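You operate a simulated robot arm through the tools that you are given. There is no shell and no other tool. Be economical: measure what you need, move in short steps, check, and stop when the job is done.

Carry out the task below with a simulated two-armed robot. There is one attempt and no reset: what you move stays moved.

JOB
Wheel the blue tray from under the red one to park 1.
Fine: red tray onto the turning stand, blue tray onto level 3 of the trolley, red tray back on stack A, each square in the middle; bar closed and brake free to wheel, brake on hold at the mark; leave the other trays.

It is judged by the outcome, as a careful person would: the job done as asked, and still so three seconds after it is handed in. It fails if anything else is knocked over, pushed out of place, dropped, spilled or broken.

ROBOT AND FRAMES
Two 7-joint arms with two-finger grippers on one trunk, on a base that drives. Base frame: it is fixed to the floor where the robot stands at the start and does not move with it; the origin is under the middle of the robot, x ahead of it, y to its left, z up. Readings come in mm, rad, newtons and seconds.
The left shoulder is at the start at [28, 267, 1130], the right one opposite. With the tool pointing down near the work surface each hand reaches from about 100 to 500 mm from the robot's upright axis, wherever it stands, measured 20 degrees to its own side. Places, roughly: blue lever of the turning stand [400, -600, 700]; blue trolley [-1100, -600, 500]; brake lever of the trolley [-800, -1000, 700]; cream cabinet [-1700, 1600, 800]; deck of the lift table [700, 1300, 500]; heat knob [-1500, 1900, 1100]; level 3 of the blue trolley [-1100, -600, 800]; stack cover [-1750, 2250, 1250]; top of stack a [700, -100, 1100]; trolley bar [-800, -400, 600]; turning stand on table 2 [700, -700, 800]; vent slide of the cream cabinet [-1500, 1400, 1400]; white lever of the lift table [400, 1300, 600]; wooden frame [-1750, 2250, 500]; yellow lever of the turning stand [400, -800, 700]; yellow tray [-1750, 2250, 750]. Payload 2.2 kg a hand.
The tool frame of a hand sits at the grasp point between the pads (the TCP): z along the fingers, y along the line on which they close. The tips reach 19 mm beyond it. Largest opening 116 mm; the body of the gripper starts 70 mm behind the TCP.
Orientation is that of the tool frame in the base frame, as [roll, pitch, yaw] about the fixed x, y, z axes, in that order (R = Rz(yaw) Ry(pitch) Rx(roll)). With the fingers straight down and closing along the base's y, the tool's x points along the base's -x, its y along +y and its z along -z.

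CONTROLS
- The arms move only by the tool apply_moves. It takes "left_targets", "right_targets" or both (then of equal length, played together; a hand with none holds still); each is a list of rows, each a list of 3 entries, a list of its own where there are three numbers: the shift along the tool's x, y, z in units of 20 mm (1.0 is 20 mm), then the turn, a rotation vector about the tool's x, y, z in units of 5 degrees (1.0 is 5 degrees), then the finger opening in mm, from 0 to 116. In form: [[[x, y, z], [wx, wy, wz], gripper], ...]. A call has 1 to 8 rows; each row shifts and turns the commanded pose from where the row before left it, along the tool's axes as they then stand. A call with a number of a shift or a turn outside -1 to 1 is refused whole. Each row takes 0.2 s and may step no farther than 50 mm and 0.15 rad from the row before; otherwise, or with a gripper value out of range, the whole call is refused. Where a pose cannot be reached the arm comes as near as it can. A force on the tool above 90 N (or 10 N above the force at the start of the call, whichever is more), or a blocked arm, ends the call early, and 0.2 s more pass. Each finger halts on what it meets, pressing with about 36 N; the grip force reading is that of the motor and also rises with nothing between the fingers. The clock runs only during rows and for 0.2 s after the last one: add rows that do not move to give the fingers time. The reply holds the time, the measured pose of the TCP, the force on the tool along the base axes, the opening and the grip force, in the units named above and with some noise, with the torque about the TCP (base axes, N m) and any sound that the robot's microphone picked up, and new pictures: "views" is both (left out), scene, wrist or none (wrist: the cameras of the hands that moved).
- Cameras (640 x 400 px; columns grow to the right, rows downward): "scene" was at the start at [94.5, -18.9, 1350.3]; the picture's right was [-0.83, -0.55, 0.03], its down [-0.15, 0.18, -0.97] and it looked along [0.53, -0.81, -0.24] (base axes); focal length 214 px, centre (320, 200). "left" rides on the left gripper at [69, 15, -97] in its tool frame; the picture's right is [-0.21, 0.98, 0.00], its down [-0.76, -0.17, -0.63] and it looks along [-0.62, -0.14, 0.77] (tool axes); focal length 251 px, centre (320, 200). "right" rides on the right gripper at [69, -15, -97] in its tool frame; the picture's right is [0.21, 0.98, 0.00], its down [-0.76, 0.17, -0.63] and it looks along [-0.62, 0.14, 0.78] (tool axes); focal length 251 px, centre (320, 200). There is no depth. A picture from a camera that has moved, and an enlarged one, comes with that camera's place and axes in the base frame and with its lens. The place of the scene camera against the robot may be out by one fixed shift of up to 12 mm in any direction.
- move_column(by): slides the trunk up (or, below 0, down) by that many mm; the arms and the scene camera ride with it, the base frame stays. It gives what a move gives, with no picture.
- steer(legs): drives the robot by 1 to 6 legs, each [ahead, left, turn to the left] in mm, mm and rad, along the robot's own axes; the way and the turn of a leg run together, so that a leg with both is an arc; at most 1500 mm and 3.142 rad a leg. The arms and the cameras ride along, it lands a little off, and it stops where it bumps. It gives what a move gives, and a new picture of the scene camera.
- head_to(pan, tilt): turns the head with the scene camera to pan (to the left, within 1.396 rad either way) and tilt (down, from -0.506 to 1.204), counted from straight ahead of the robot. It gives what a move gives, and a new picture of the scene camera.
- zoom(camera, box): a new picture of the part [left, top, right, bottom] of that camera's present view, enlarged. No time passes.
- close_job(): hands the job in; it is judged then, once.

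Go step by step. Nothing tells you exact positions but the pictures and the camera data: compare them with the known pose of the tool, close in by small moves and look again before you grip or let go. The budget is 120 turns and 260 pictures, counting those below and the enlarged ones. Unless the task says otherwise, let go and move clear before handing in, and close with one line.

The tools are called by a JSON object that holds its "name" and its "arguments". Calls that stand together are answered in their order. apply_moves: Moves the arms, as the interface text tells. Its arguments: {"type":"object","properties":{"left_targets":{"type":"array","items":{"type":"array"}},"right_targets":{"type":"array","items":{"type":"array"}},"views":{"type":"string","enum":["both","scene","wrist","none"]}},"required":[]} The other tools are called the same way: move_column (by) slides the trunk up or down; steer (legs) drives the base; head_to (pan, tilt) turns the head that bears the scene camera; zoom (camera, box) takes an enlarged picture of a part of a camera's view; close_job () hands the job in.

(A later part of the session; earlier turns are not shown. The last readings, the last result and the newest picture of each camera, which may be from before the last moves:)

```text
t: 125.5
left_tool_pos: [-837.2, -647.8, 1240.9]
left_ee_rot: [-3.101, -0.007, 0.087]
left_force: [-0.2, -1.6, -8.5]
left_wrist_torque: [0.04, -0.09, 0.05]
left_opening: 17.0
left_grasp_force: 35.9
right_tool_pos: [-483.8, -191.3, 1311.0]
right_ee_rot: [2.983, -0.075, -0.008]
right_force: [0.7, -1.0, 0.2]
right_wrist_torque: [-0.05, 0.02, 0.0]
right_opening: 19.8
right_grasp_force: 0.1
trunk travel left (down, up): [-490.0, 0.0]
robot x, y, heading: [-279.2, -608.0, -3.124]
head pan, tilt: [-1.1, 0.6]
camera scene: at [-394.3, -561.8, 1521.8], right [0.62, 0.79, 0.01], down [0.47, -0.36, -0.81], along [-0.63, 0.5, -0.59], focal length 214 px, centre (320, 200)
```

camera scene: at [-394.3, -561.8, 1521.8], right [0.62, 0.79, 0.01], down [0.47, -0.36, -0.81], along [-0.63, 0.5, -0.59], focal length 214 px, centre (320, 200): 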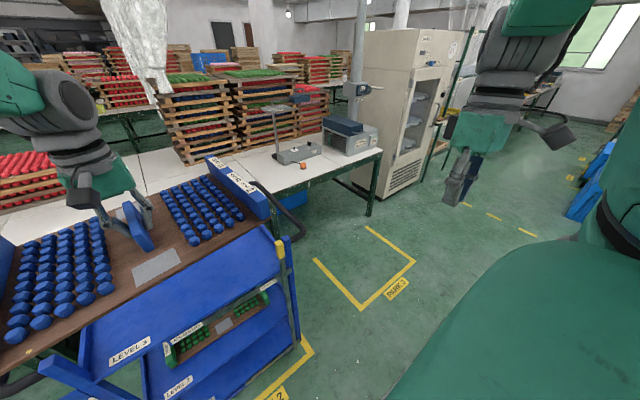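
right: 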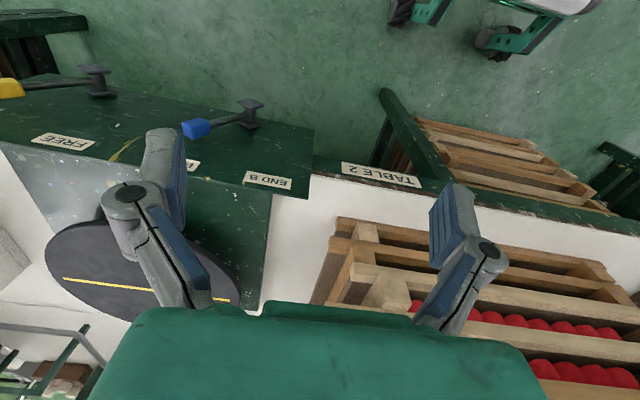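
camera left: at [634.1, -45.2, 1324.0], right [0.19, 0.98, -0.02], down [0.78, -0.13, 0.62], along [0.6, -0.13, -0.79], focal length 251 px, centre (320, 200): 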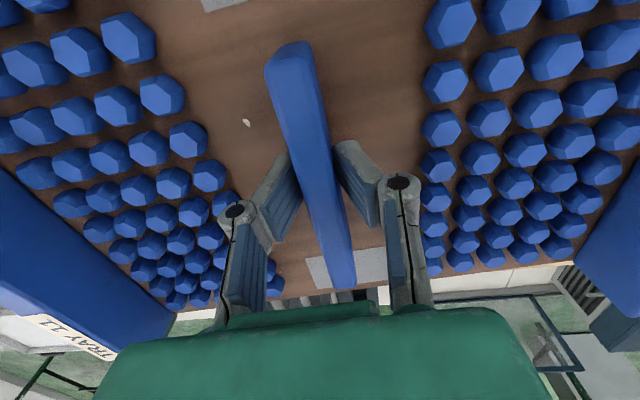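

{"name": "head_to", "arguments": {"pan": 0.0, "tilt": 0.75}}

{"name": "zoom", "arguments": {"camera": "left", "box": [0, 0, 640, 400]}}

```text
t: 126.9
left_tool_pos: [-834.7, -642.8, 1245.0]
left_ee_rot: [-3.101, -0.006, 0.089]
left_force: [-0.1, -0.3, -8.2]
left_wrist_torque: [-0.02, -0.08, -0.03]
left_opening: 16.9
left_grasp_force: 35.9
right_tool_pos: [-480.6, -182.7, 1309.1]
right_ee_rot: [2.978, -0.077, -0.007]
right_force: [-1.6, -0.2, -0.8]
right_wrist_torque: [0.0, -0.03, 0.0]
right_opening: 19.6
right_grasp_force: 0.1
trunk travel left (down, up): [-490.0, 0.0]
robot x, y, heading: [-277.9, -608.3, -3.12]
head pan, tilt: [0.0, 0.75]
camera scene: at [-408.6, -613.3, 1511.4], right [-0.02, 1.0, 0.0], down [0.68, 0.02, -0.73], along [-0.73, -0.01, -0.69], focal length 214 px, centre (320, 200)
```

scene: 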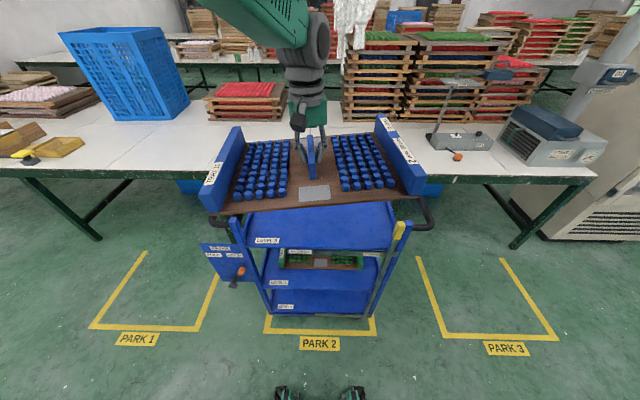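

```text
1.00 times, centred on (320, 200) of left (not enlarged: the box is as wide or as high as the picture)
camera zoom: at [-764.4, -654.7, 1340.2], right [-0.13, -0.99, -0.04], down [-0.77, 0.07, 0.63], along [-0.63, 0.11, -0.77], focal length 251 px, centre (320, 200)
```

zoom: 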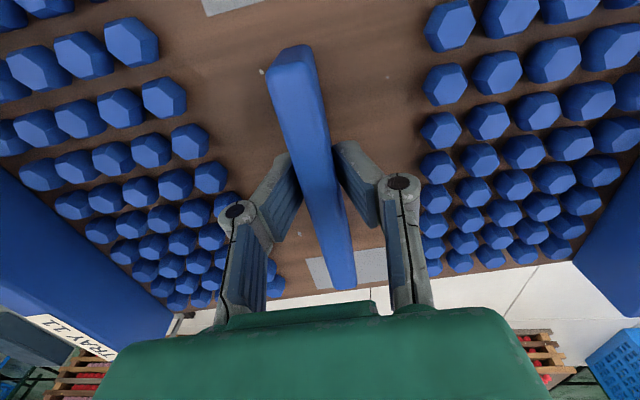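

{"name": "zoom", "arguments": {"camera": "scene", "box": [190, 180, 450, 350]}}

{"name": "zoom", "arguments": {"camera": "scene", "box": [80, 230, 400, 360]}}

```text
2.35 times, centred on (320, 265) of scene
camera zoom: at [-408.6, -613.3, 1511.4], right [-0.02, 1.0, 0.0], down [0.68, 0.02, -0.73], along [-0.73, -0.01, -0.69], focal length 505 px, centre (320, 47)
```

zoom: 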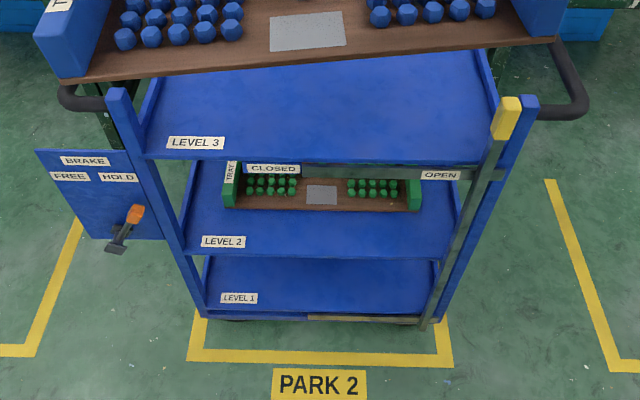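

```text
2.00 times, centred on (240, 295) of scene
camera zoom: at [-408.6, -613.3, 1511.4], right [-0.02, 1.0, 0.0], down [0.68, 0.02, -0.73], along [-0.73, -0.01, -0.69], focal length 429 px, centre (480, 10)
```

zoom: 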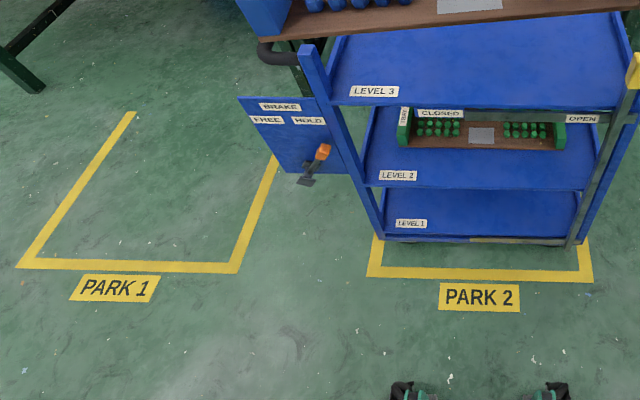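

Very clear view: brake on HOLD, bar OPEN, shelf 3 centre ≈ (-1145, -624). Square up the tray and drive it over the shelf.

{"name": "apply_moves", "arguments": {"left_targets": [[[0, 0, 0], [-0.2, 0, 0.5], 0], [[0, 0, 0], [-0.25, 0, 0.5], 0], [[0, 0, 0], [0, 0, 0], 0], [[0, 0, 0], [0, 0, 0], 0]], "views": "none"}}

{"name": "steer", "arguments": {"legs": [[275, -24, 0]]}}

{"name": "apply_moves", "arguments": {"left_targets": [[[0, 0, 0], [0, 0, 0], 0], [[0, 0, 0], [0, 0, 0], 0], [[0, 0, 0], [0, 0, 0], 0], [[0, 0, 0], [0, 0, 0], 0], [[0, 0, 0], [0, 0, 0], 0], [[0, 0, 0], [0, 0, 0], 0], [[0, 0, 0], [0, 0, 0], 0]], "views": "scene"}}

```text
t: 127.9
left_tool_pos: [-836.0, -642.1, 1247.3]
left_ee_rot: [-3.135, 0.0, 0.007]
left_force: [0.0, 0.9, -8.5]
left_wrist_torque: [-0.02, -0.11, -0.04]
left_opening: 17.1
left_grasp_force: 36.3
right_tool_pos: [-480.7, -180.5, 1308.2]
right_ee_rot: [2.975, -0.078, -0.01]
right_force: [0.7, 0.0, 0.1]
right_wrist_torque: [-0.01, 0.05, 0.02]
right_opening: 19.7
right_grasp_force: 0.1
trunk travel left (down, up): [-490.0, 0.0]
robot x, y, heading: [-277.2, -609.5, -3.114]
head pan, tilt: [0.0, 0.75]
```

```text
t: 129.8
left_tool_pos: [-1110.9, -625.0, 1247.9]
left_ee_rot: [-3.135, 0.001, 0.011]
left_force: [0.3, 0.0, -8.6]
left_wrist_torque: [-0.04, -0.13, -0.02]
left_opening: 17.1
left_grasp_force: 35.8
right_tool_pos: [-756.5, -163.7, 1307.7]
right_ee_rot: [2.973, -0.077, -0.004]
right_force: [-1.3, 0.5, 0.8]
right_wrist_torque: [-0.01, 0.01, -0.02]
right_opening: 20.1
right_grasp_force: 0.2
trunk travel left (down, up): [-490.0, 0.0]
robot x, y, heading: [-555.6, -590.6, -3.11]
head pan, tilt: [0.0, 0.75]
camera scene: at [-682.2, -589.1, 1511.7], right [-0.03, 1.0, 0.0], down [0.68, 0.02, -0.73], along [-0.73, -0.02, -0.68], focal length 214 px, centre (320, 200)
```

scene: 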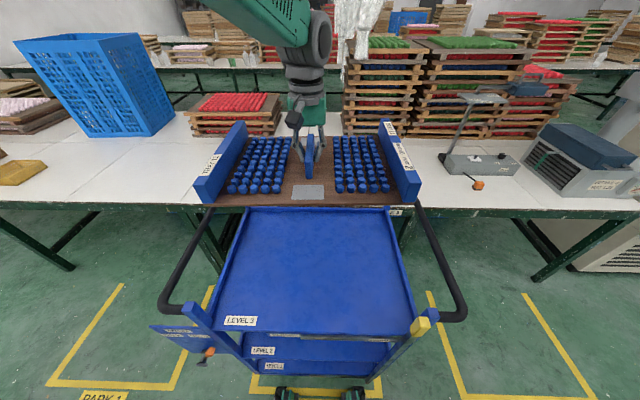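

```text
t: 131.4
left_tool_pos: [-1109.8, -635.9, 1249.8]
left_ee_rot: [-3.127, 0.0, 0.013]
left_force: [-1.0, -0.8, -8.3]
left_wrist_torque: [0.02, -0.1, 0.07]
left_opening: 17.1
left_grasp_force: 35.9
right_tool_pos: [-755.9, -174.7, 1309.2]
right_ee_rot: [2.981, -0.083, -0.004]
right_force: [-0.2, 1.0, 0.6]
right_wrist_torque: [-0.03, -0.01, 0.02]
right_opening: 19.9
right_grasp_force: 0.1
trunk travel left (down, up): [-490.0, 0.0]
robot x, y, heading: [-554.5, -590.7, -3.118]
head pan, tilt: [0.0, 0.75]
camera scene: at [-685.2, -601.1, 1511.3], right [-0.03, 1.0, 0.0], down [0.68, 0.02, -0.73], along [-0.73, -0.02, -0.69], focal length 214 px, centre (320, 200)
```

scene: 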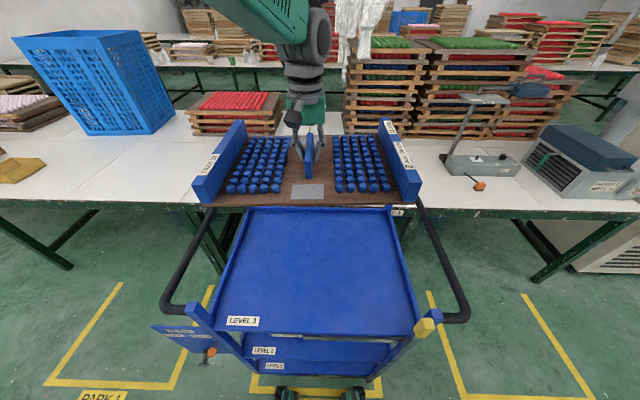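

{"name": "zoom", "arguments": {"camera": "scene", "box": [180, 110, 460, 350]}}

{"name": "zoom", "arguments": {"camera": "right", "box": [0, 0, 640, 400]}}

```text
1.67 times, centred on (320, 230) of scene
camera zoom: at [-685.2, -601.1, 1511.3], right [-0.03, 1.0, 0.0], down [0.68, 0.02, -0.73], along [-0.73, -0.02, -0.69], focal length 358 px, centre (320, 150)
```

zoom: 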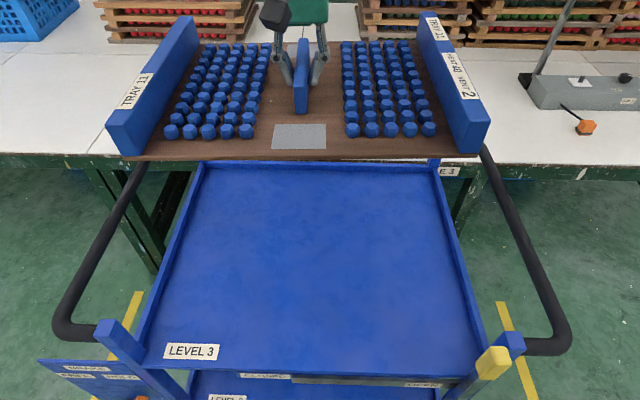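

```text
1.00 times, centred on (320, 200) of right (not enlarged: the box is as wide or as high as the picture)
camera zoom: at [-694.5, -143.6, 1407.7], right [0.2, -0.97, 0.17], down [-0.81, -0.06, 0.58], along [-0.55, -0.25, -0.79], focal length 251 px, centre (320, 200)
```

zoom: 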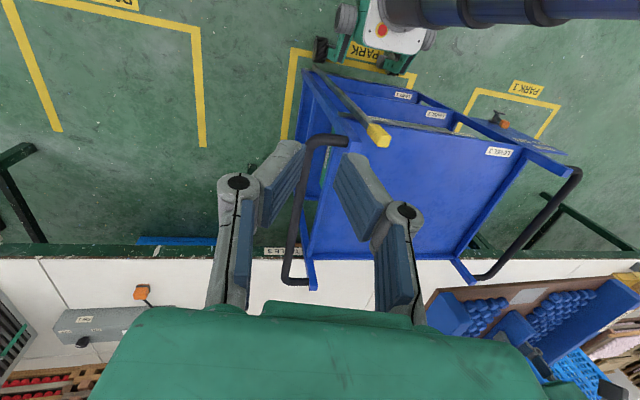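

{"name": "move_column", "arguments": {"by": -250}}

{"name": "apply_moves", "arguments": {"left_targets": [[[-0.3, 0, 1], [0, 0, 0.07], 0], [[-0.3, 0, 1], [0, 0, 0.07], 0], [[0, 0, 1], [0, 0, 0], 0], [[0, 0, 1], [0, 0, 0], 0], [[0, 0, 0], [0, 0, 0], 0], [[0, 0, 0], [0, 0, 0], 0], [[0, 0, 0], [0, 0, 0], 0], [[0, 0, 0], [0, 0, 0], 0]], "views": "scene"}}

{"name": "apply_moves", "arguments": {"left_targets": [[[0, 0, 0], [0, 0, 0], 0], [[0, 0, 0], [0, 0, 0], 0]], "views": "none"}}

```text
t: 134.0
left_tool_pos: [-1108.4, -630.2, 997.7]
left_ee_rot: [-3.134, 0.001, 0.012]
left_force: [-0.8, 0.0, -7.4]
left_wrist_torque: [-0.04, -0.09, 0.02]
left_opening: 17.2
left_grasp_force: 36.0
right_tool_pos: [-755.7, -167.8, 1057.0]
right_ee_rot: [2.979, -0.086, -0.003]
right_force: [0.0, -0.4, -0.4]
right_wrist_torque: [0.02, 0.0, 0.01]
right_opening: 19.9
right_grasp_force: 0.2
trunk travel left (down, up): [-240.0, 250.0]
robot x, y, heading: [-557.0, -592.7, -3.117]
head pan, tilt: [0.0, 0.75]
```

```text
t: 135.8
left_tool_pos: [-1121.9, -628.0, 917.2]
left_ee_rot: [-3.133, -0.002, -0.003]
left_force: [0.0, -0.7, -7.7]
left_wrist_torque: [-0.02, -0.08, 0.02]
left_opening: 17.0
left_grasp_force: 35.9
right_tool_pos: [-755.9, -166.9, 1058.8]
right_ee_rot: [2.978, -0.083, -0.003]
right_force: [-0.3, 0.5, -0.4]
right_wrist_torque: [0.02, 0.03, 0.01]
right_opening: 20.1
right_grasp_force: 0.1
trunk travel left (down, up): [-240.0, 250.0]
robot x, y, heading: [-555.4, -592.0, -3.121]
head pan, tilt: [0.0, 0.75]
camera scene: at [-684.4, -592.4, 1261.3], right [-0.03, 1.0, 0.0], down [0.68, 0.02, -0.73], along [-0.73, -0.02, -0.69], focal length 214 px, centre (320, 200)
```

scene: 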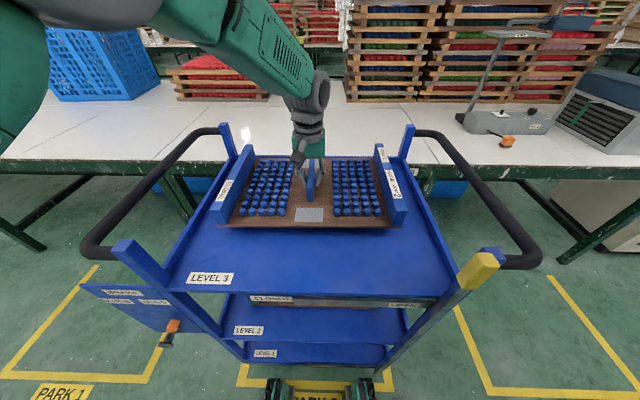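

```text
t: 136.4
left_tool_pos: [-1122.6, -627.6, 916.4]
left_ee_rot: [-3.135, -0.001, -0.003]
left_force: [-0.1, -0.1, -9.4]
left_wrist_torque: [0.0, -0.11, -0.02]
left_opening: 17.4
left_grasp_force: 36.2
right_tool_pos: [-756.0, -166.9, 1057.7]
right_ee_rot: [2.977, -0.083, -0.005]
right_force: [-0.5, -0.1, 0.4]
right_wrist_torque: [-0.01, -0.01, -0.02]
right_opening: 19.8
right_grasp_force: 0.1
trunk travel left (down, up): [-240.0, 250.0]
robot x, y, heading: [-552.5, -589.9, -3.111]
head pan, tilt: [0.0, 0.75]
```

{"name": "zoom", "arguments": {"camera": "scene", "box": [160, 130, 480, 320]}}

```text
2.00 times, centred on (320, 225) of scene
camera zoom: at [-684.5, -592.3, 1261.3], right [-0.03, 1.0, 0.0], down [0.69, 0.02, -0.73], along [-0.73, -0.02, -0.69], focal length 429 px, centre (320, 150)
```

zoom: 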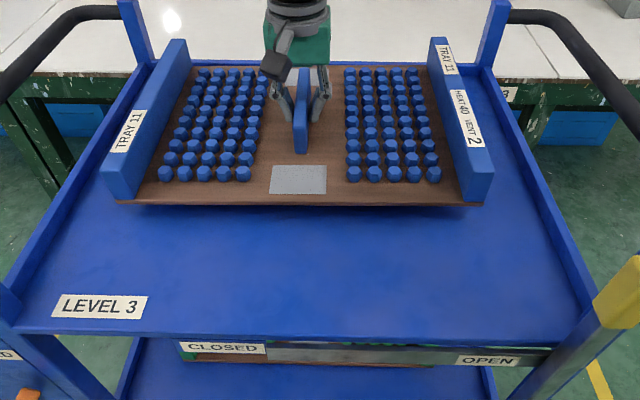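

Shelf centre ≈ (-1130, -618) in the same picture where the tray centre is ≈ (-1133, -624) and equally oriented. Shift 6 mm and descend.

{"name": "apply_moves", "arguments": {"left_targets": [[[0.1, -0.3, 0.5], [0, 0, 0], 0], [[0, 0, 0.8], [0, 0, 0], 0], [[0, 0, 0.8], [0, 0, 0], 0], [[0, 0, 0.6], [0, 0, 0], 0], [[0, 0, 0.3], [0, 0, 0], 0], [[0, 0, 0], [0, 0, 0], 0], [[0, 0, 0], [0, 0, 0], 0]], "views": "none"}}

{"name": "zoom", "arguments": {"camera": "scene", "box": [160, 130, 480, 320]}}

```text
t: 138.0
left_tool_pos: [-1122.8, -625.1, 867.5]
left_ee_rot: [-3.126, 0.019, 0.007]
left_force: [-4.7, -0.8, 61.3]
left_wrist_torque: [-0.48, -1.21, 0.12]
left_opening: 17.4
left_grasp_force: 35.9
right_tool_pos: [-751.4, -166.6, 1061.3]
right_ee_rot: [2.977, -0.074, -0.002]
right_force: [0.7, -0.3, 0.5]
right_wrist_torque: [-0.01, -0.02, 0.0]
right_opening: 19.8
right_grasp_force: 0.1
trunk travel left (down, up): [-240.0, 250.0]
robot x, y, heading: [-555.3, -591.2, -3.115]
head pan, tilt: [0.0, 0.75]
```

```text
2.00 times, centred on (320, 225) of scene
camera zoom: at [-675.7, -591.6, 1262.9], right [-0.03, 1.0, 0.0], down [0.68, 0.02, -0.73], along [-0.73, -0.02, -0.68], focal length 429 px, centre (320, 150)
```

zoom: 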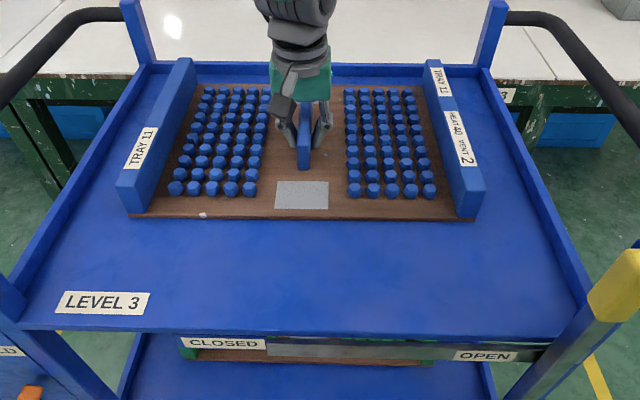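

Contact came at z≈867. Relieve the pressure and re-measure fore-aft centring.

{"name": "apply_moves", "arguments": {"left_targets": [[[0, 0, -0.4], [0, 0, 0], 0], [[0, 0, -0.4], [0, 0, 0], 0], [[0, 0, -0.4], [0, 0, 0], 0], [[0, 0, 0], [0, 0, 0], 0], [[0, 0, 0], [0, 0, 0], 0], [[0, 0, 0], [0, 0, 0], 0]], "views": "none"}}

{"name": "zoom", "arguments": {"camera": "scene", "box": [200, 140, 440, 310]}}

```text
t: 139.4
left_tool_pos: [-1120.4, -626.1, 882.5]
left_ee_rot: [-3.124, -0.006, 0.009]
left_force: [0.7, -0.5, -7.9]
left_wrist_torque: [-0.02, -0.07, 0.02]
left_opening: 17.3
left_grasp_force: 36.0
right_tool_pos: [-756.1, -165.2, 1058.2]
right_ee_rot: [2.977, -0.084, -0.002]
right_force: [0.1, 0.6, -0.5]
right_wrist_torque: [0.03, 0.02, 0.02]
right_opening: 19.7
right_grasp_force: 0.0
trunk travel left (down, up): [-240.0, 250.0]
robot x, y, heading: [-555.7, -591.2, -3.114]
head pan, tilt: [0.0, 0.75]
```

```text
2.35 times, centred on (320, 225) of scene
camera zoom: at [-684.5, -591.8, 1261.3], right [-0.03, 1.0, 0.0], down [0.68, 0.02, -0.73], along [-0.73, -0.02, -0.69], focal length 505 px, centre (320, 141)
```

zoom: 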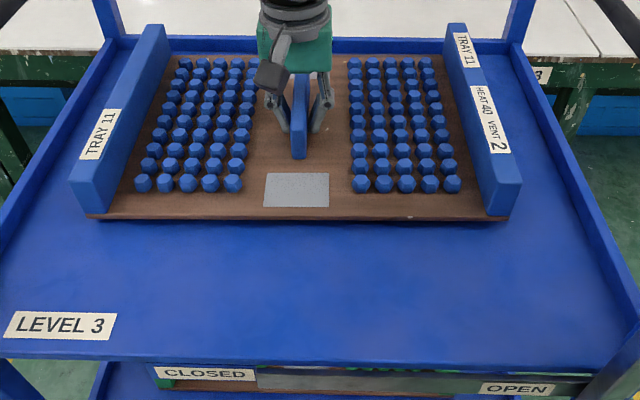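

The tray is ~40 mm too far back on the shelf (front margin 142, back ~55). Shift toward me by 40 mm and re-measure.

{"name": "apply_moves", "arguments": {"left_targets": [[[0.7, 0, 0], [0, 0, 0.05], 0], [[0.7, 0, 0], [-0.1, 0, 0.05], 0], [[0.6, 0, 0], [0, 0, 0], 0], [[0, 0, 0.3], [0, 0, 0], 0], [[0, 0, 0], [0, 0, 0], 0], [[0, 0, 0], [0, 0, 0], 0]], "views": "none"}}

{"name": "zoom", "arguments": {"camera": "scene", "box": [200, 140, 440, 310]}}

```text
t: 140.8
left_tool_pos: [-1082.0, -634.5, 871.4]
left_ee_rot: [-3.116, -0.024, 0.027]
left_force: [0.2, -0.2, -8.5]
left_wrist_torque: [-0.01, -0.06, 0.02]
left_opening: 17.2
left_grasp_force: 36.4
right_tool_pos: [-754.7, -166.1, 1057.2]
right_ee_rot: [2.977, -0.084, -0.004]
right_force: [0.4, 0.0, -0.8]
right_wrist_torque: [0.0, 0.0, 0.04]
right_opening: 19.8
right_grasp_force: 0.0
trunk travel left (down, up): [-240.0, 250.0]
robot x, y, heading: [-552.3, -587.2, -3.112]
head pan, tilt: [0.0, 0.75]
```

```text
2.35 times, centred on (320, 225) of scene
camera zoom: at [-684.0, -592.3, 1261.3], right [-0.03, 1.0, 0.0], down [0.68, 0.02, -0.73], along [-0.73, -0.02, -0.68], focal length 505 px, centre (320, 141)
```

zoom: 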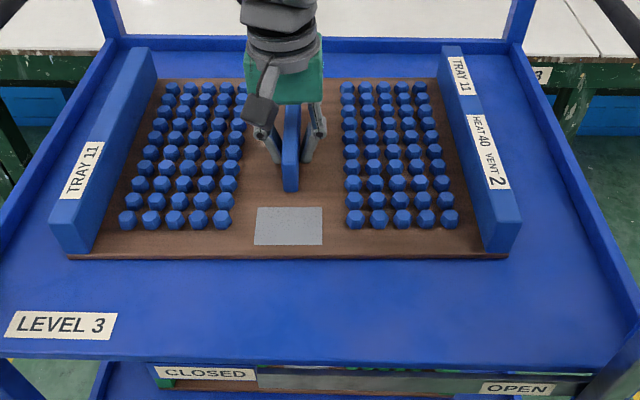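

{"name": "apply_moves", "arguments": {"left_targets": [[[0.1, -0.4, -0.1], [-0.25, -0.2, 0.15], 0], [[0, -0.35, 0], [0, 0, 0.15], 0], [[0, 0, 0], [0, 0, 0], 0], [[0, 0, 0], [0, 0, 0], 0], [[0, 0, 0], [0, 0, 0], 0]], "views": "none"}}

{"name": "zoom", "arguments": {"camera": "scene", "box": [170, 140, 470, 310]}}

```text
t: 142.0
left_tool_pos: [-1080.6, -621.0, 872.9]
left_ee_rot: [-3.137, -0.007, 0.002]
left_force: [0.0, -0.3, -8.4]
left_wrist_torque: [0.01, -0.1, -0.01]
left_opening: 17.1
left_grasp_force: 36.2
right_tool_pos: [-755.8, -166.7, 1057.5]
right_ee_rot: [2.979, -0.084, -0.004]
right_force: [-0.1, -0.5, 0.2]
right_wrist_torque: [-0.02, 0.02, 0.02]
right_opening: 19.8
right_grasp_force: 0.0
trunk travel left (down, up): [-240.0, 250.0]
robot x, y, heading: [-552.8, -592.4, -3.117]
head pan, tilt: [0.0, 0.75]
```

```text
2.13 times, centred on (320, 225) of scene
camera zoom: at [-684.2, -592.1, 1261.4], right [-0.03, 1.0, 0.0], down [0.68, 0.02, -0.73], along [-0.73, -0.02, -0.69], focal length 458 px, centre (320, 147)
```

zoom: 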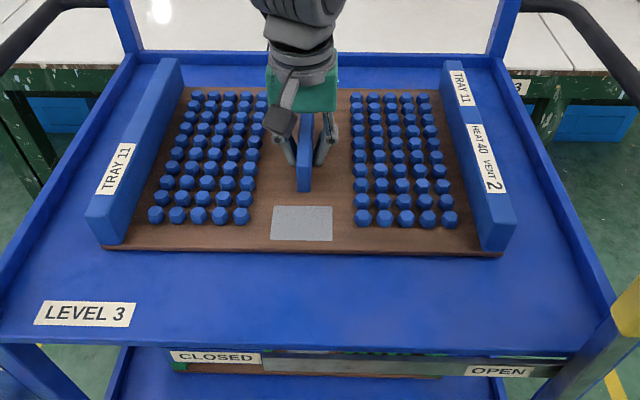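

{"name": "apply_moves", "arguments": {"left_targets": [[[0, -0.2, 0], [0, 0, 0], 0], [[0, 0, 0.2], [0, 0, 0], 0], [[0, 0, 0.2], [0, 0, 0], 0], [[0, 0, 0], [0, 0, 0], 0], [[0, 0, 0], [0, 0, 0], 0]], "views": "none"}}

{"name": "zoom", "arguments": {"camera": "scene", "box": [170, 140, 470, 310]}}

```text
t: 143.2
left_tool_pos: [-1086.2, -613.8, 877.2]
left_ee_rot: [-3.133, 0.012, 0.001]
left_force: [-0.2, -0.7, -8.1]
left_wrist_torque: [-0.02, -0.08, -0.03]
left_opening: 17.3
left_grasp_force: 35.9
right_tool_pos: [-756.1, -166.0, 1057.0]
right_ee_rot: [2.976, -0.083, -0.004]
right_force: [-0.4, -0.3, 0.2]
right_wrist_torque: [0.02, -0.02, -0.02]
right_opening: 20.0
right_grasp_force: 0.2
trunk travel left (down, up): [-240.0, 250.0]
robot x, y, heading: [-553.5, -591.1, -3.114]
head pan, tilt: [0.0, 0.75]
```

```text
2.13 times, centred on (320, 225) of scene
camera zoom: at [-684.2, -592.2, 1261.4], right [-0.03, 1.0, 0.0], down [0.68, 0.02, -0.73], along [-0.73, -0.02, -0.69], focal length 458 px, centre (320, 147)
```

zoom: 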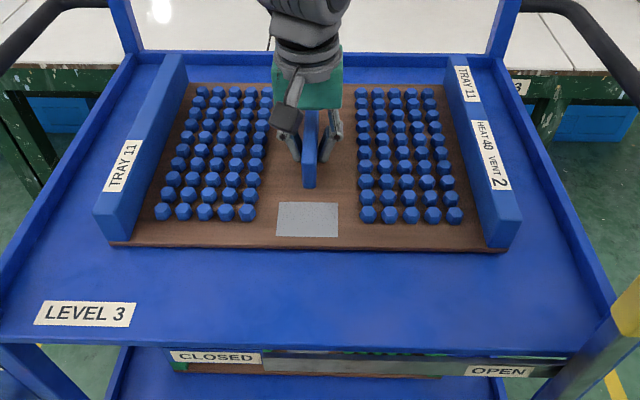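

{"name": "apply_moves", "arguments": {"left_targets": [[[0.15, 0, 0.2], [0, 0, 0], 0], [[0, 0, 0.2], [0, 0, 0], 0], [[0, 0, 0.1], [0, 0, 0], 0], [[0, 0, 0], [0, 0, 0], 0], [[0, 0, 0], [0, 0, 0], 0], [[0, 0, 0], [0, 0, 0], 0], [[0, 0, 0], [0, 0, 0], 0], [[0, 0, 0], [0, 0, 0], 0]], "views": "none"}}

{"name": "zoom", "arguments": {"camera": "scene", "box": [170, 140, 470, 310]}}

```text
t: 145.0
left_tool_pos: [-1084.3, -613.9, 868.2]
left_ee_rot: [-3.139, 0.022, -0.003]
left_force: [-6.5, 5.5, 14.4]
left_wrist_torque: [0.13, -0.86, 0.12]
left_opening: 17.1
left_grasp_force: 36.3
right_tool_pos: [-754.5, -164.4, 1057.9]
right_ee_rot: [2.978, -0.082, -0.003]
right_force: [0.0, 0.3, 0.5]
right_wrist_torque: [-0.03, 0.0, 0.02]
right_opening: 19.7
right_grasp_force: 0.1
trunk travel left (down, up): [-240.0, 250.0]
robot x, y, heading: [-553.9, -589.5, -3.115]
head pan, tilt: [0.0, 0.75]
```

```text
2.13 times, centred on (320, 225) of scene
camera zoom: at [-682.5, -590.4, 1261.8], right [-0.03, 1.0, 0.0], down [0.68, 0.02, -0.73], along [-0.73, -0.02, -0.68], focal length 458 px, centre (320, 147)
```

zoom: 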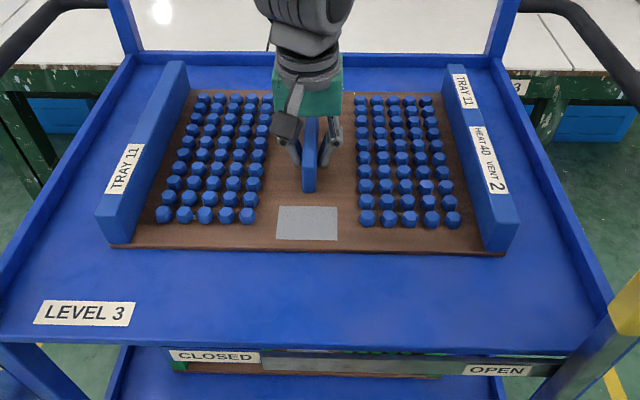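

Centred within ~3 mm on the shelf. Release and rise.

{"name": "apply_moves", "arguments": {"left_targets": [[[0, 0, -0.1], [0, 0, 0], 0], [[0, 0, 0], [0, 0, 0], 25], [[0, 0, 0], [0, 0, 0], 50], [[0, 0, 0], [0, 0, 0], 58], [[0, 0, 0], [0, 0, 0], 58], [[0, 0, -1], [0, 0, 0], 58], [[0, 0, -1], [0, 0, 0], 58], [[0, 0, -1], [0, 0, 0], 58]], "views": "none"}}

{"name": "apply_moves", "arguments": {"left_targets": [[[0, 0, -1], [0, 0, 0], 58], [[0, 0, -1], [0, 0, 0], 58], [[0, 0, -1], [0, 0, 0], 58], [[0, 0, -1], [0, 0, 0], 58], [[0, 0, -1], [0, 0, 0], 58], [[0, 0, 0], [0, 0, 0], 58], [[0, 0, 0], [0, 0, 0], 58]], "views": "scene"}}

{"name": "zoom", "arguments": {"camera": "scene", "box": [170, 140, 470, 310]}}

```text
t: 147.0
left_tool_pos: [-1055.9, -615.8, 872.2]
left_ee_rot: [-3.141, -0.098, -0.004]
left_force: [-0.2, 0.5, 0.1]
left_wrist_torque: [0.0, -0.05, -0.03]
left_opening: 57.9
left_grasp_force: 0.1
right_tool_pos: [-752.0, -168.0, 1057.6]
right_ee_rot: [2.979, -0.087, -0.004]
right_force: [-0.2, -0.2, -0.2]
right_wrist_torque: [0.0, -0.04, -0.02]
right_opening: 19.9
right_grasp_force: 0.2
trunk travel left (down, up): [-240.0, 250.0]
robot x, y, heading: [-549.5, -590.1, -3.12]
head pan, tilt: [0.0, 0.75]
stopped in row 8 (left hand): the arm was blocked; the commanded pose is now the measured one
```

```text
t: 148.6
left_tool_pos: [-1068.6, -617.3, 972.8]
left_ee_rot: [-3.133, -0.1, 0.002]
left_force: [-0.6, 0.0, 0.8]
left_wrist_torque: [-0.06, -0.01, 0.02]
left_opening: 58.3
left_grasp_force: 0.1
right_tool_pos: [-752.9, -167.1, 1056.5]
right_ee_rot: [2.978, -0.084, -0.003]
right_force: [-0.9, 1.0, -0.8]
right_wrist_torque: [0.01, 0.02, -0.02]
right_opening: 19.8
right_grasp_force: 0.0
trunk travel left (down, up): [-240.0, 250.0]
robot x, y, heading: [-552.4, -591.2, -3.114]
head pan, tilt: [0.0, 0.75]
camera scene: at [-682.8, -592.2, 1261.6], right [-0.03, 1.0, 0.0], down [0.68, 0.02, -0.73], along [-0.73, -0.02, -0.68], focal length 214 px, centre (320, 200)
```

scene: 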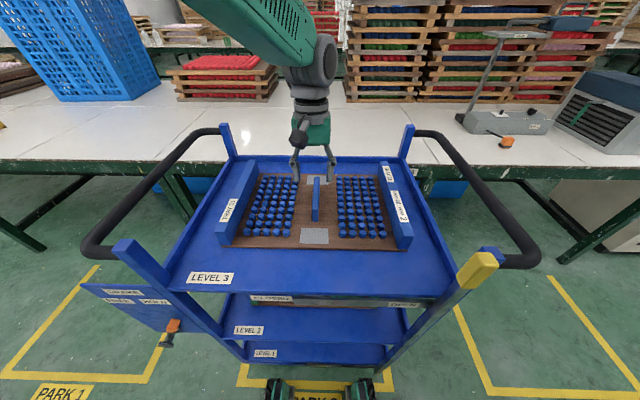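

```text
2.13 times, centred on (320, 225) of scene
camera zoom: at [-682.8, -592.2, 1261.6], right [-0.03, 1.0, 0.0], down [0.68, 0.02, -0.73], along [-0.73, -0.02, -0.68], focal length 458 px, centre (320, 147)
```

zoom: 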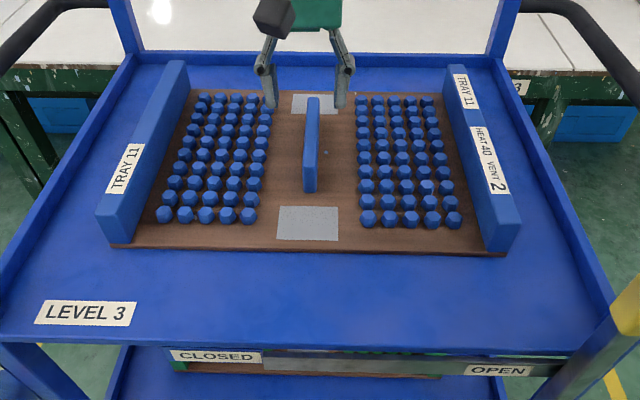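

Tray 11 released and centred. Next the bar: its yellow tip is at ≈(-846, -370, 981), and must swing toward -y to CLOSED. I retract the left hand to its side and bring the right hand above the tip.

{"name": "apply_moves", "arguments": {"left_targets": [[[0.5, 0.5, -1], [0, 0, 0], 58], [[1, 1, -1], [0, 0, 0], 58], [[1, 1, -1], [0, 0, 0], 58], [[1, 1, -0.5], [0, 0, 0], 40], [[1, 1, -0.5], [0, 0, 0], 20], [[1, 1, 0], [0, 0, 0], 20], [[1, 1, 0], [0, 0, 0], 20], [[1, 1, 0], [0, 0, 0], 20]], "right_targets": [[[0, 0, -0.5], [0.95, -0.48, 0], 60], [[0, 0, -0.5], [0.95, -0.48, 0], 100], [[-0.2, 0.6, -0.3], [0, 0, 0], 100], [[-0.3, 0.7, -0.3], [0, 0, 0], 100], [[-0.3, 0.7, 0], [0, 0, 0], 100], [[-0.3, 0.7, 0], [0, 0, 0], 100], [[-0.3, 0.7, 0], [0, 0, 0], 100], [[-0.3, 0.7, 0], [0, 0, 0], 100]], "views": "none"}}

{"name": "apply_moves", "arguments": {"left_targets": [[[1, 1, 0], [0, 0, 0], 20], [[1, 1, 0], [0, 0, 0], 20], [[1, 1, 0], [0, 0, 0], 20], [[1, 1, 0], [0, 0, 0], 20], [[1, 0.5, 0], [0, 0, 0], 20], [[1, 0, 0], [0, 0, 0], 20], [[0, 0, 0], [0, 0, 0], 20], [[0, 0, 0], [0, 0, 0], 20]], "right_targets": [[[-0.3, 0.7, 0], [0, 0, 0], 100], [[-0.3, 0.7, 0], [0, 0, 0], 100], [[-0.3, 0.7, 0], [0, 0, 0], 100], [[-0.3, 0.7, 0], [0, 0, 0], 100], [[-0.3, 0.7, 0], [0, 0, 0], 100], [[-0.3, 0.4, 0], [0, 0, 0], 100], [[0, 0, 0], [0, 0, 0], 100], [[0, 0, 0], [0, 0, 0], 100]], "views": "both"}}

```text
t: 150.4
left_tool_pos: [-925.2, -767.5, 1064.3]
left_ee_rot: [3.139, -0.091, -0.01]
left_force: [0.5, 1.2, 0.1]
left_wrist_torque: [0.04, 0.0, -0.03]
left_opening: 19.9
left_grasp_force: 0.1
right_tool_pos: [-817.9, -182.2, 1052.3]
right_ee_rot: [-3.137, 0.004, -0.012]
right_force: [-0.2, 0.1, -0.6]
right_wrist_torque: [0.0, 0.01, -0.02]
right_opening: 99.8
right_grasp_force: 0.0
right hand out of reach, approached as far as the arm can: row 1, 2, 3, 4, 5, 6, 7, 8
trunk travel left (down, up): [-240.0, 250.0]
robot x, y, heading: [-552.4, -593.7, -3.116]
head pan, tilt: [0.0, 0.75]
```

```text
t: 152.2
left_tool_pos: [-805.1, -857.5, 1076.4]
left_ee_rot: [3.14, -0.093, -0.008]
left_force: [-0.6, 0.0, -0.3]
left_wrist_torque: [-0.02, -0.02, -0.01]
left_opening: 19.6
left_grasp_force: 0.0
right_tool_pos: [-872.3, -239.8, 1034.0]
right_ee_rot: [-3.141, 0.004, -0.01]
right_force: [-0.2, 1.2, -0.4]
right_wrist_torque: [0.02, -0.03, -0.02]
right_opening: 99.9
right_grasp_force: 0.1
right hand out of reach, approached as far as the arm can: row 1, 2, 3, 4, 5
trunk travel left (down, up): [-240.0, 250.0]
robot x, y, heading: [-551.7, -594.5, -3.115]
head pan, tilt: [0.0, 0.75]
camera scene: at [-681.6, -595.9, 1261.7], right [-0.03, 1.0, 0.0], down [0.68, 0.02, -0.73], along [-0.73, -0.02, -0.68], focal length 214 px, centre (320, 200)
camera right: at [-802.1, -224.5, 1130.8], right [0.2, -0.98, 0.0], down [-0.76, -0.16, 0.63], along [-0.62, -0.13, -0.77], focal length 251 px, centre (320, 200)
camera left: at [-744.6, -872.7, 1178.4], right [-0.22, -0.97, -0.02], down [-0.81, 0.17, 0.56], along [-0.54, 0.14, -0.83], focal length 251 px, centre (320, 200)
```

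scene: 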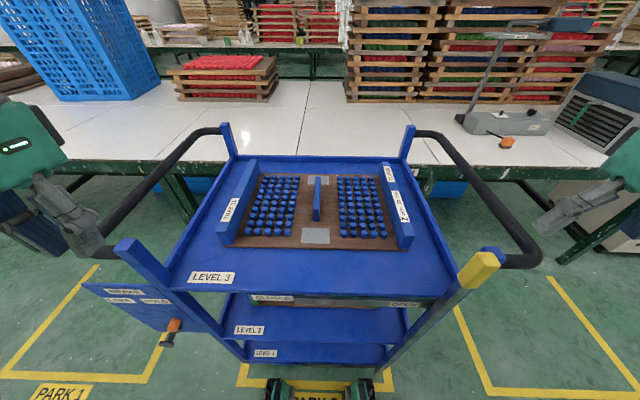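
right: 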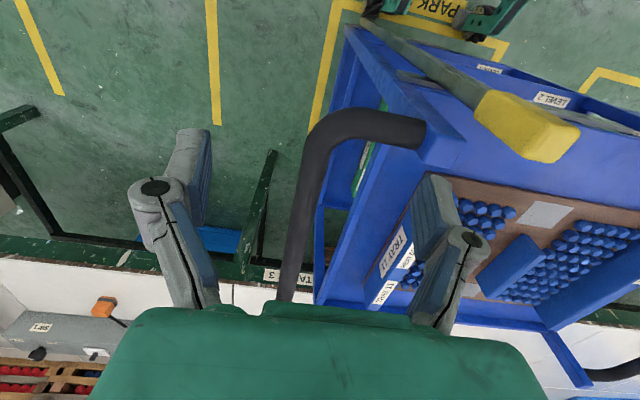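
left: 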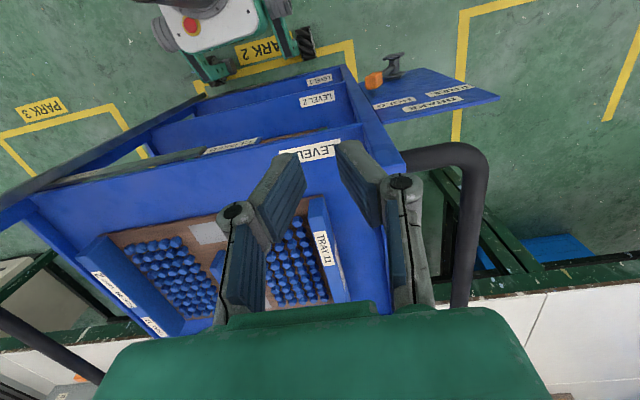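

The right arm is cramped here; raise the column and back off a bit to get a comfortable pose.

{"name": "move_column", "arguments": {"by": 150}}

{"name": "steer", "arguments": {"legs": [[-130, 0, 0]]}}

{"name": "apply_moves", "arguments": {"right_targets": [[[-1, 0.5, 0], [0, 0, 0], 100], [[-1, 0.5, 0], [0, 0, 0], 100], [[-1, 0.5, 0.5], [0, 0, 0], 100], [[-1, 0.5, 0.5], [0, 0, 0], 100], [[0, 0, 0.5], [0, 0, 0], 100], [[0, 0, 0], [0, 0, 0], 100], [[0, 0, 0], [0, 0, 0], 100], [[0, 0, 0], [0, 0, 0], 100]], "views": "both"}}

```text
t: 153.9
left_tool_pos: [-804.7, -856.9, 1226.4]
left_ee_rot: [3.141, -0.095, -0.008]
left_force: [0.3, 0.8, -0.3]
left_wrist_torque: [0.0, -0.04, 0.01]
left_opening: 19.9
left_grasp_force: 0.0
right_tool_pos: [-871.7, -240.3, 1184.2]
right_ee_rot: [3.14, 0.002, -0.011]
right_force: [0.6, -0.1, 0.5]
right_wrist_torque: [0.02, 0.0, -0.03]
right_opening: 100.2
right_grasp_force: 0.1
trunk travel left (down, up): [-390.0, 100.0]
robot x, y, heading: [-556.4, -589.4, -3.117]
head pan, tilt: [0.0, 0.75]
```

```text
t: 155.2
left_tool_pos: [-675.1, -854.9, 1226.5]
left_ee_rot: [3.14, -0.095, -0.009]
left_force: [0.4, 0.2, -1.0]
left_wrist_torque: [-0.03, 0.03, -0.03]
left_opening: 20.0
left_grasp_force: 0.1
right_tool_pos: [-742.1, -235.0, 1183.9]
right_ee_rot: [3.141, -0.002, -0.013]
right_force: [0.9, -0.7, 0.4]
right_wrist_torque: [-0.01, 0.01, 0.03]
right_opening: 100.4
right_grasp_force: 0.2
trunk travel left (down, up): [-390.0, 100.0]
robot x, y, heading: [-423.2, -589.0, -3.117]
head pan, tilt: [0.0, 0.75]
camera scene: at [-553.7, -592.3, 1411.4], right [-0.03, 1.0, 0.0], down [0.68, 0.02, -0.73], along [-0.73, -0.02, -0.69], focal length 214 px, centre (320, 200)
```

scene: 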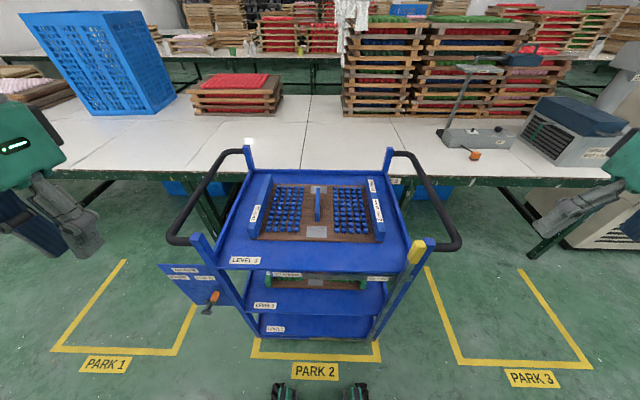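

```text
t: 157.0
left_tool_pos: [-672.3, -853.2, 1227.7]
left_ee_rot: [3.139, -0.09, -0.008]
left_force: [-0.4, 0.1, 0.4]
left_wrist_torque: [0.01, 0.03, 0.02]
left_opening: 20.0
left_grasp_force: 0.0
right_tool_pos: [-818.8, -274.4, 1154.0]
right_ee_rot: [-3.141, 0.0, -0.013]
right_force: [-0.1, 0.0, 0.0]
right_wrist_torque: [0.02, 0.02, 0.01]
right_opening: 99.8
right_grasp_force: 0.1
trunk travel left (down, up): [-390.0, 100.0]
robot x, y, heading: [-424.8, -584.6, -3.116]
head pan, tilt: [0.0, 0.75]
camera scene: at [-551.8, -592.7, 1411.7], right [-0.03, 1.0, 0.0], down [0.68, 0.02, -0.73], along [-0.73, -0.02, -0.68], focal length 214 px, centre (320, 200)
camera right: at [-748.7, -258.9, 1250.5], right [0.2, -0.98, 0.0], down [-0.76, -0.16, 0.63], along [-0.62, -0.13, -0.77], focal length 251 px, centre (320, 200)
```

scene: 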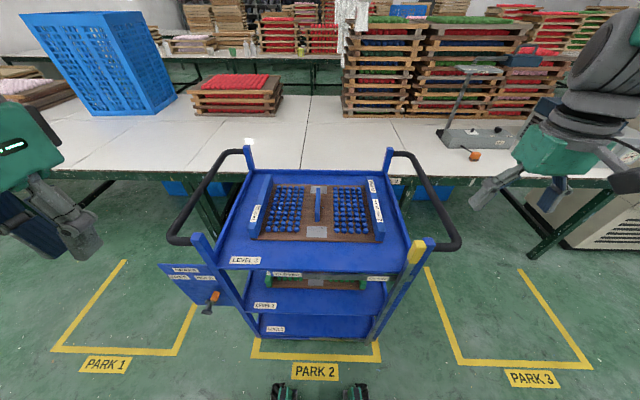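
right: 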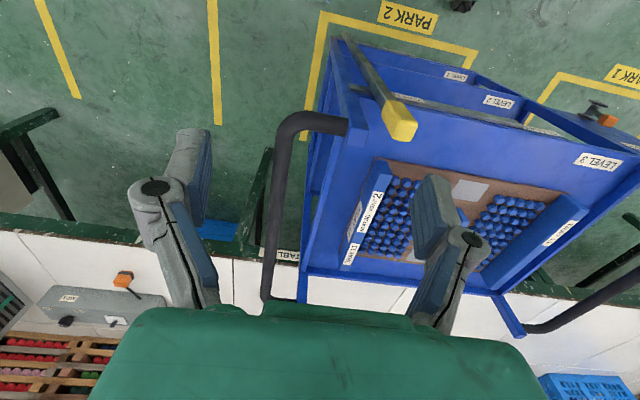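

{"name": "zoom", "arguments": {"camera": "right", "box": [280, 20, 480, 160]}}

{"name": "zoom", "arguments": {"camera": "scene", "box": [340, 220, 480, 360]}}

```text
2.86 times, centred on (380, 90) of right
camera zoom: at [-748.7, -258.9, 1250.5], right [0.2, -0.98, 0.0], down [-0.76, -0.16, 0.63], along [-0.62, -0.13, -0.77], focal length 718 px, centre (149, 514)
```

zoom: 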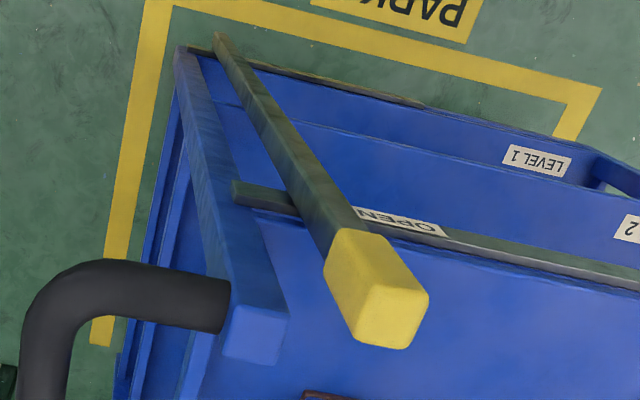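

```text
2.86 times, centred on (410, 290) of scene
camera zoom: at [-551.8, -592.7, 1411.7], right [-0.03, 1.0, 0.0], down [0.68, 0.02, -0.73], along [-0.73, -0.02, -0.68], focal length 613 px, centre (63, -57)
```

zoom: 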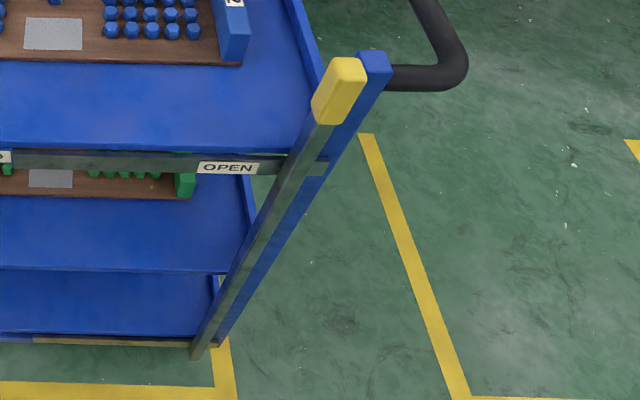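

The bar stands in front of the post, tip ≈(-839,-371,1000), post at (-861,-324). I'll shift the base left so the hand lines up over the tip, keeping the fingers in front of the post.

{"name": "steer", "arguments": {"legs": [[0, 95, 0]]}}

{"name": "apply_moves", "arguments": {"right_targets": [[[0, 0, 0.8], [0, 0, 0], 76], [[0, 0, 0.8], [0, 0, 0], 76], [[0, 0, 0.8], [0, 0, 0], 76], [[0, 0, 0.8], [0, 0, 0], 76], [[0, 0, 0], [0, 0, 0], 76], [[0, 0, 0], [0, 0, 0], 76], [[0, 0, 0], [0, 0, 0], 76]], "views": "wrist"}}

{"name": "zoom", "arguments": {"camera": "scene", "box": [320, 100, 560, 300]}}

```text
t: 158.2
left_tool_pos: [-671.3, -895.4, 1235.7]
left_ee_rot: [3.102, -0.091, -0.005]
left_force: [-0.9, -0.9, -0.4]
left_wrist_torque: [0.04, -0.04, -0.02]
left_opening: 20.0
left_grasp_force: 0.1
right_tool_pos: [-818.0, -317.1, 1142.1]
right_ee_rot: [3.102, -0.004, -0.018]
right_force: [0.3, 1.0, 0.5]
right_wrist_torque: [-0.03, 0.02, -0.05]
right_opening: 100.1
right_grasp_force: 0.0
trunk travel left (down, up): [-390.0, 100.0]
robot x, y, heading: [-420.1, -669.4, -3.117]
head pan, tilt: [0.0, 0.75]
camera scene: at [-551.0, -645.8, 1411.4], right [-0.03, 1.0, -0.02], down [0.68, 0.0, -0.73], along [-0.73, -0.04, -0.68], focal length 214 px, centre (320, 200)
```

scene: 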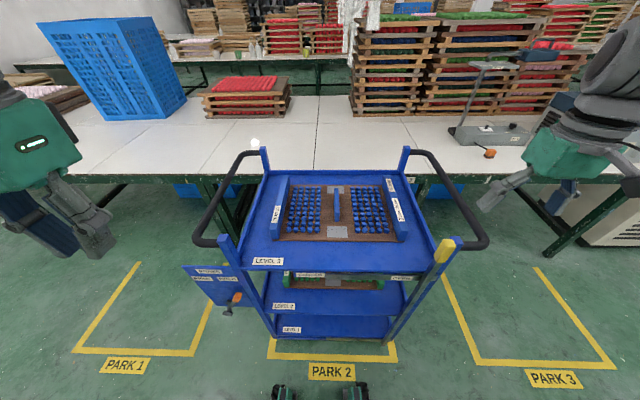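

```text
t: 159.8
left_tool_pos: [-667.3, -944.8, 1225.5]
left_ee_rot: [-3.137, -0.095, -0.011]
left_force: [-0.1, 0.6, -0.4]
left_wrist_torque: [-0.02, 0.04, 0.0]
left_opening: 20.0
left_grasp_force: 0.1
right_tool_pos: [-813.4, -362.4, 1088.9]
right_ee_rot: [-3.141, -0.003, -0.019]
right_force: [0.8, -0.2, 0.3]
right_wrist_torque: [0.06, -0.01, 0.0]
right_opening: 76.1
right_grasp_force: 0.0
trunk travel left (down, up): [-390.0, 100.0]
robot x, y, heading: [-418.5, -676.7, -3.117]
head pan, tilt: [0.0, 0.75]
camera right: at [-744.1, -348.7, 1186.6], right [0.2, -0.98, 0.0], down [-0.76, -0.15, 0.63], along [-0.62, -0.12, -0.78], focal length 251 px, centre (320, 200)
```

right: 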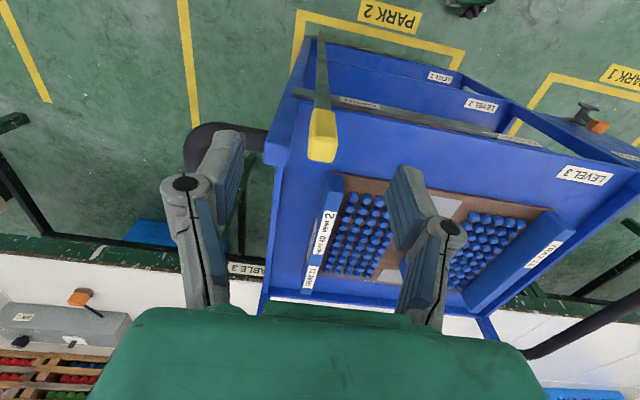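

```text
2.00 times, centred on (440, 200) of scene
camera zoom: at [-550.5, -727.8, 1409.6], right [-0.03, 1.0, 0.03], down [0.68, 0.04, -0.73], along [-0.73, 0.0, -0.69], focal length 429 px, centre (80, 200)
```

zoom: 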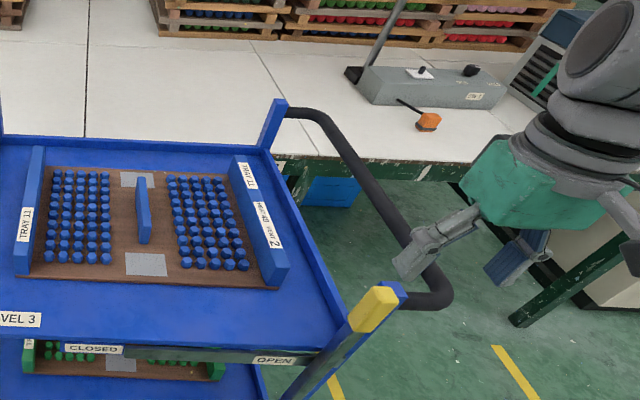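

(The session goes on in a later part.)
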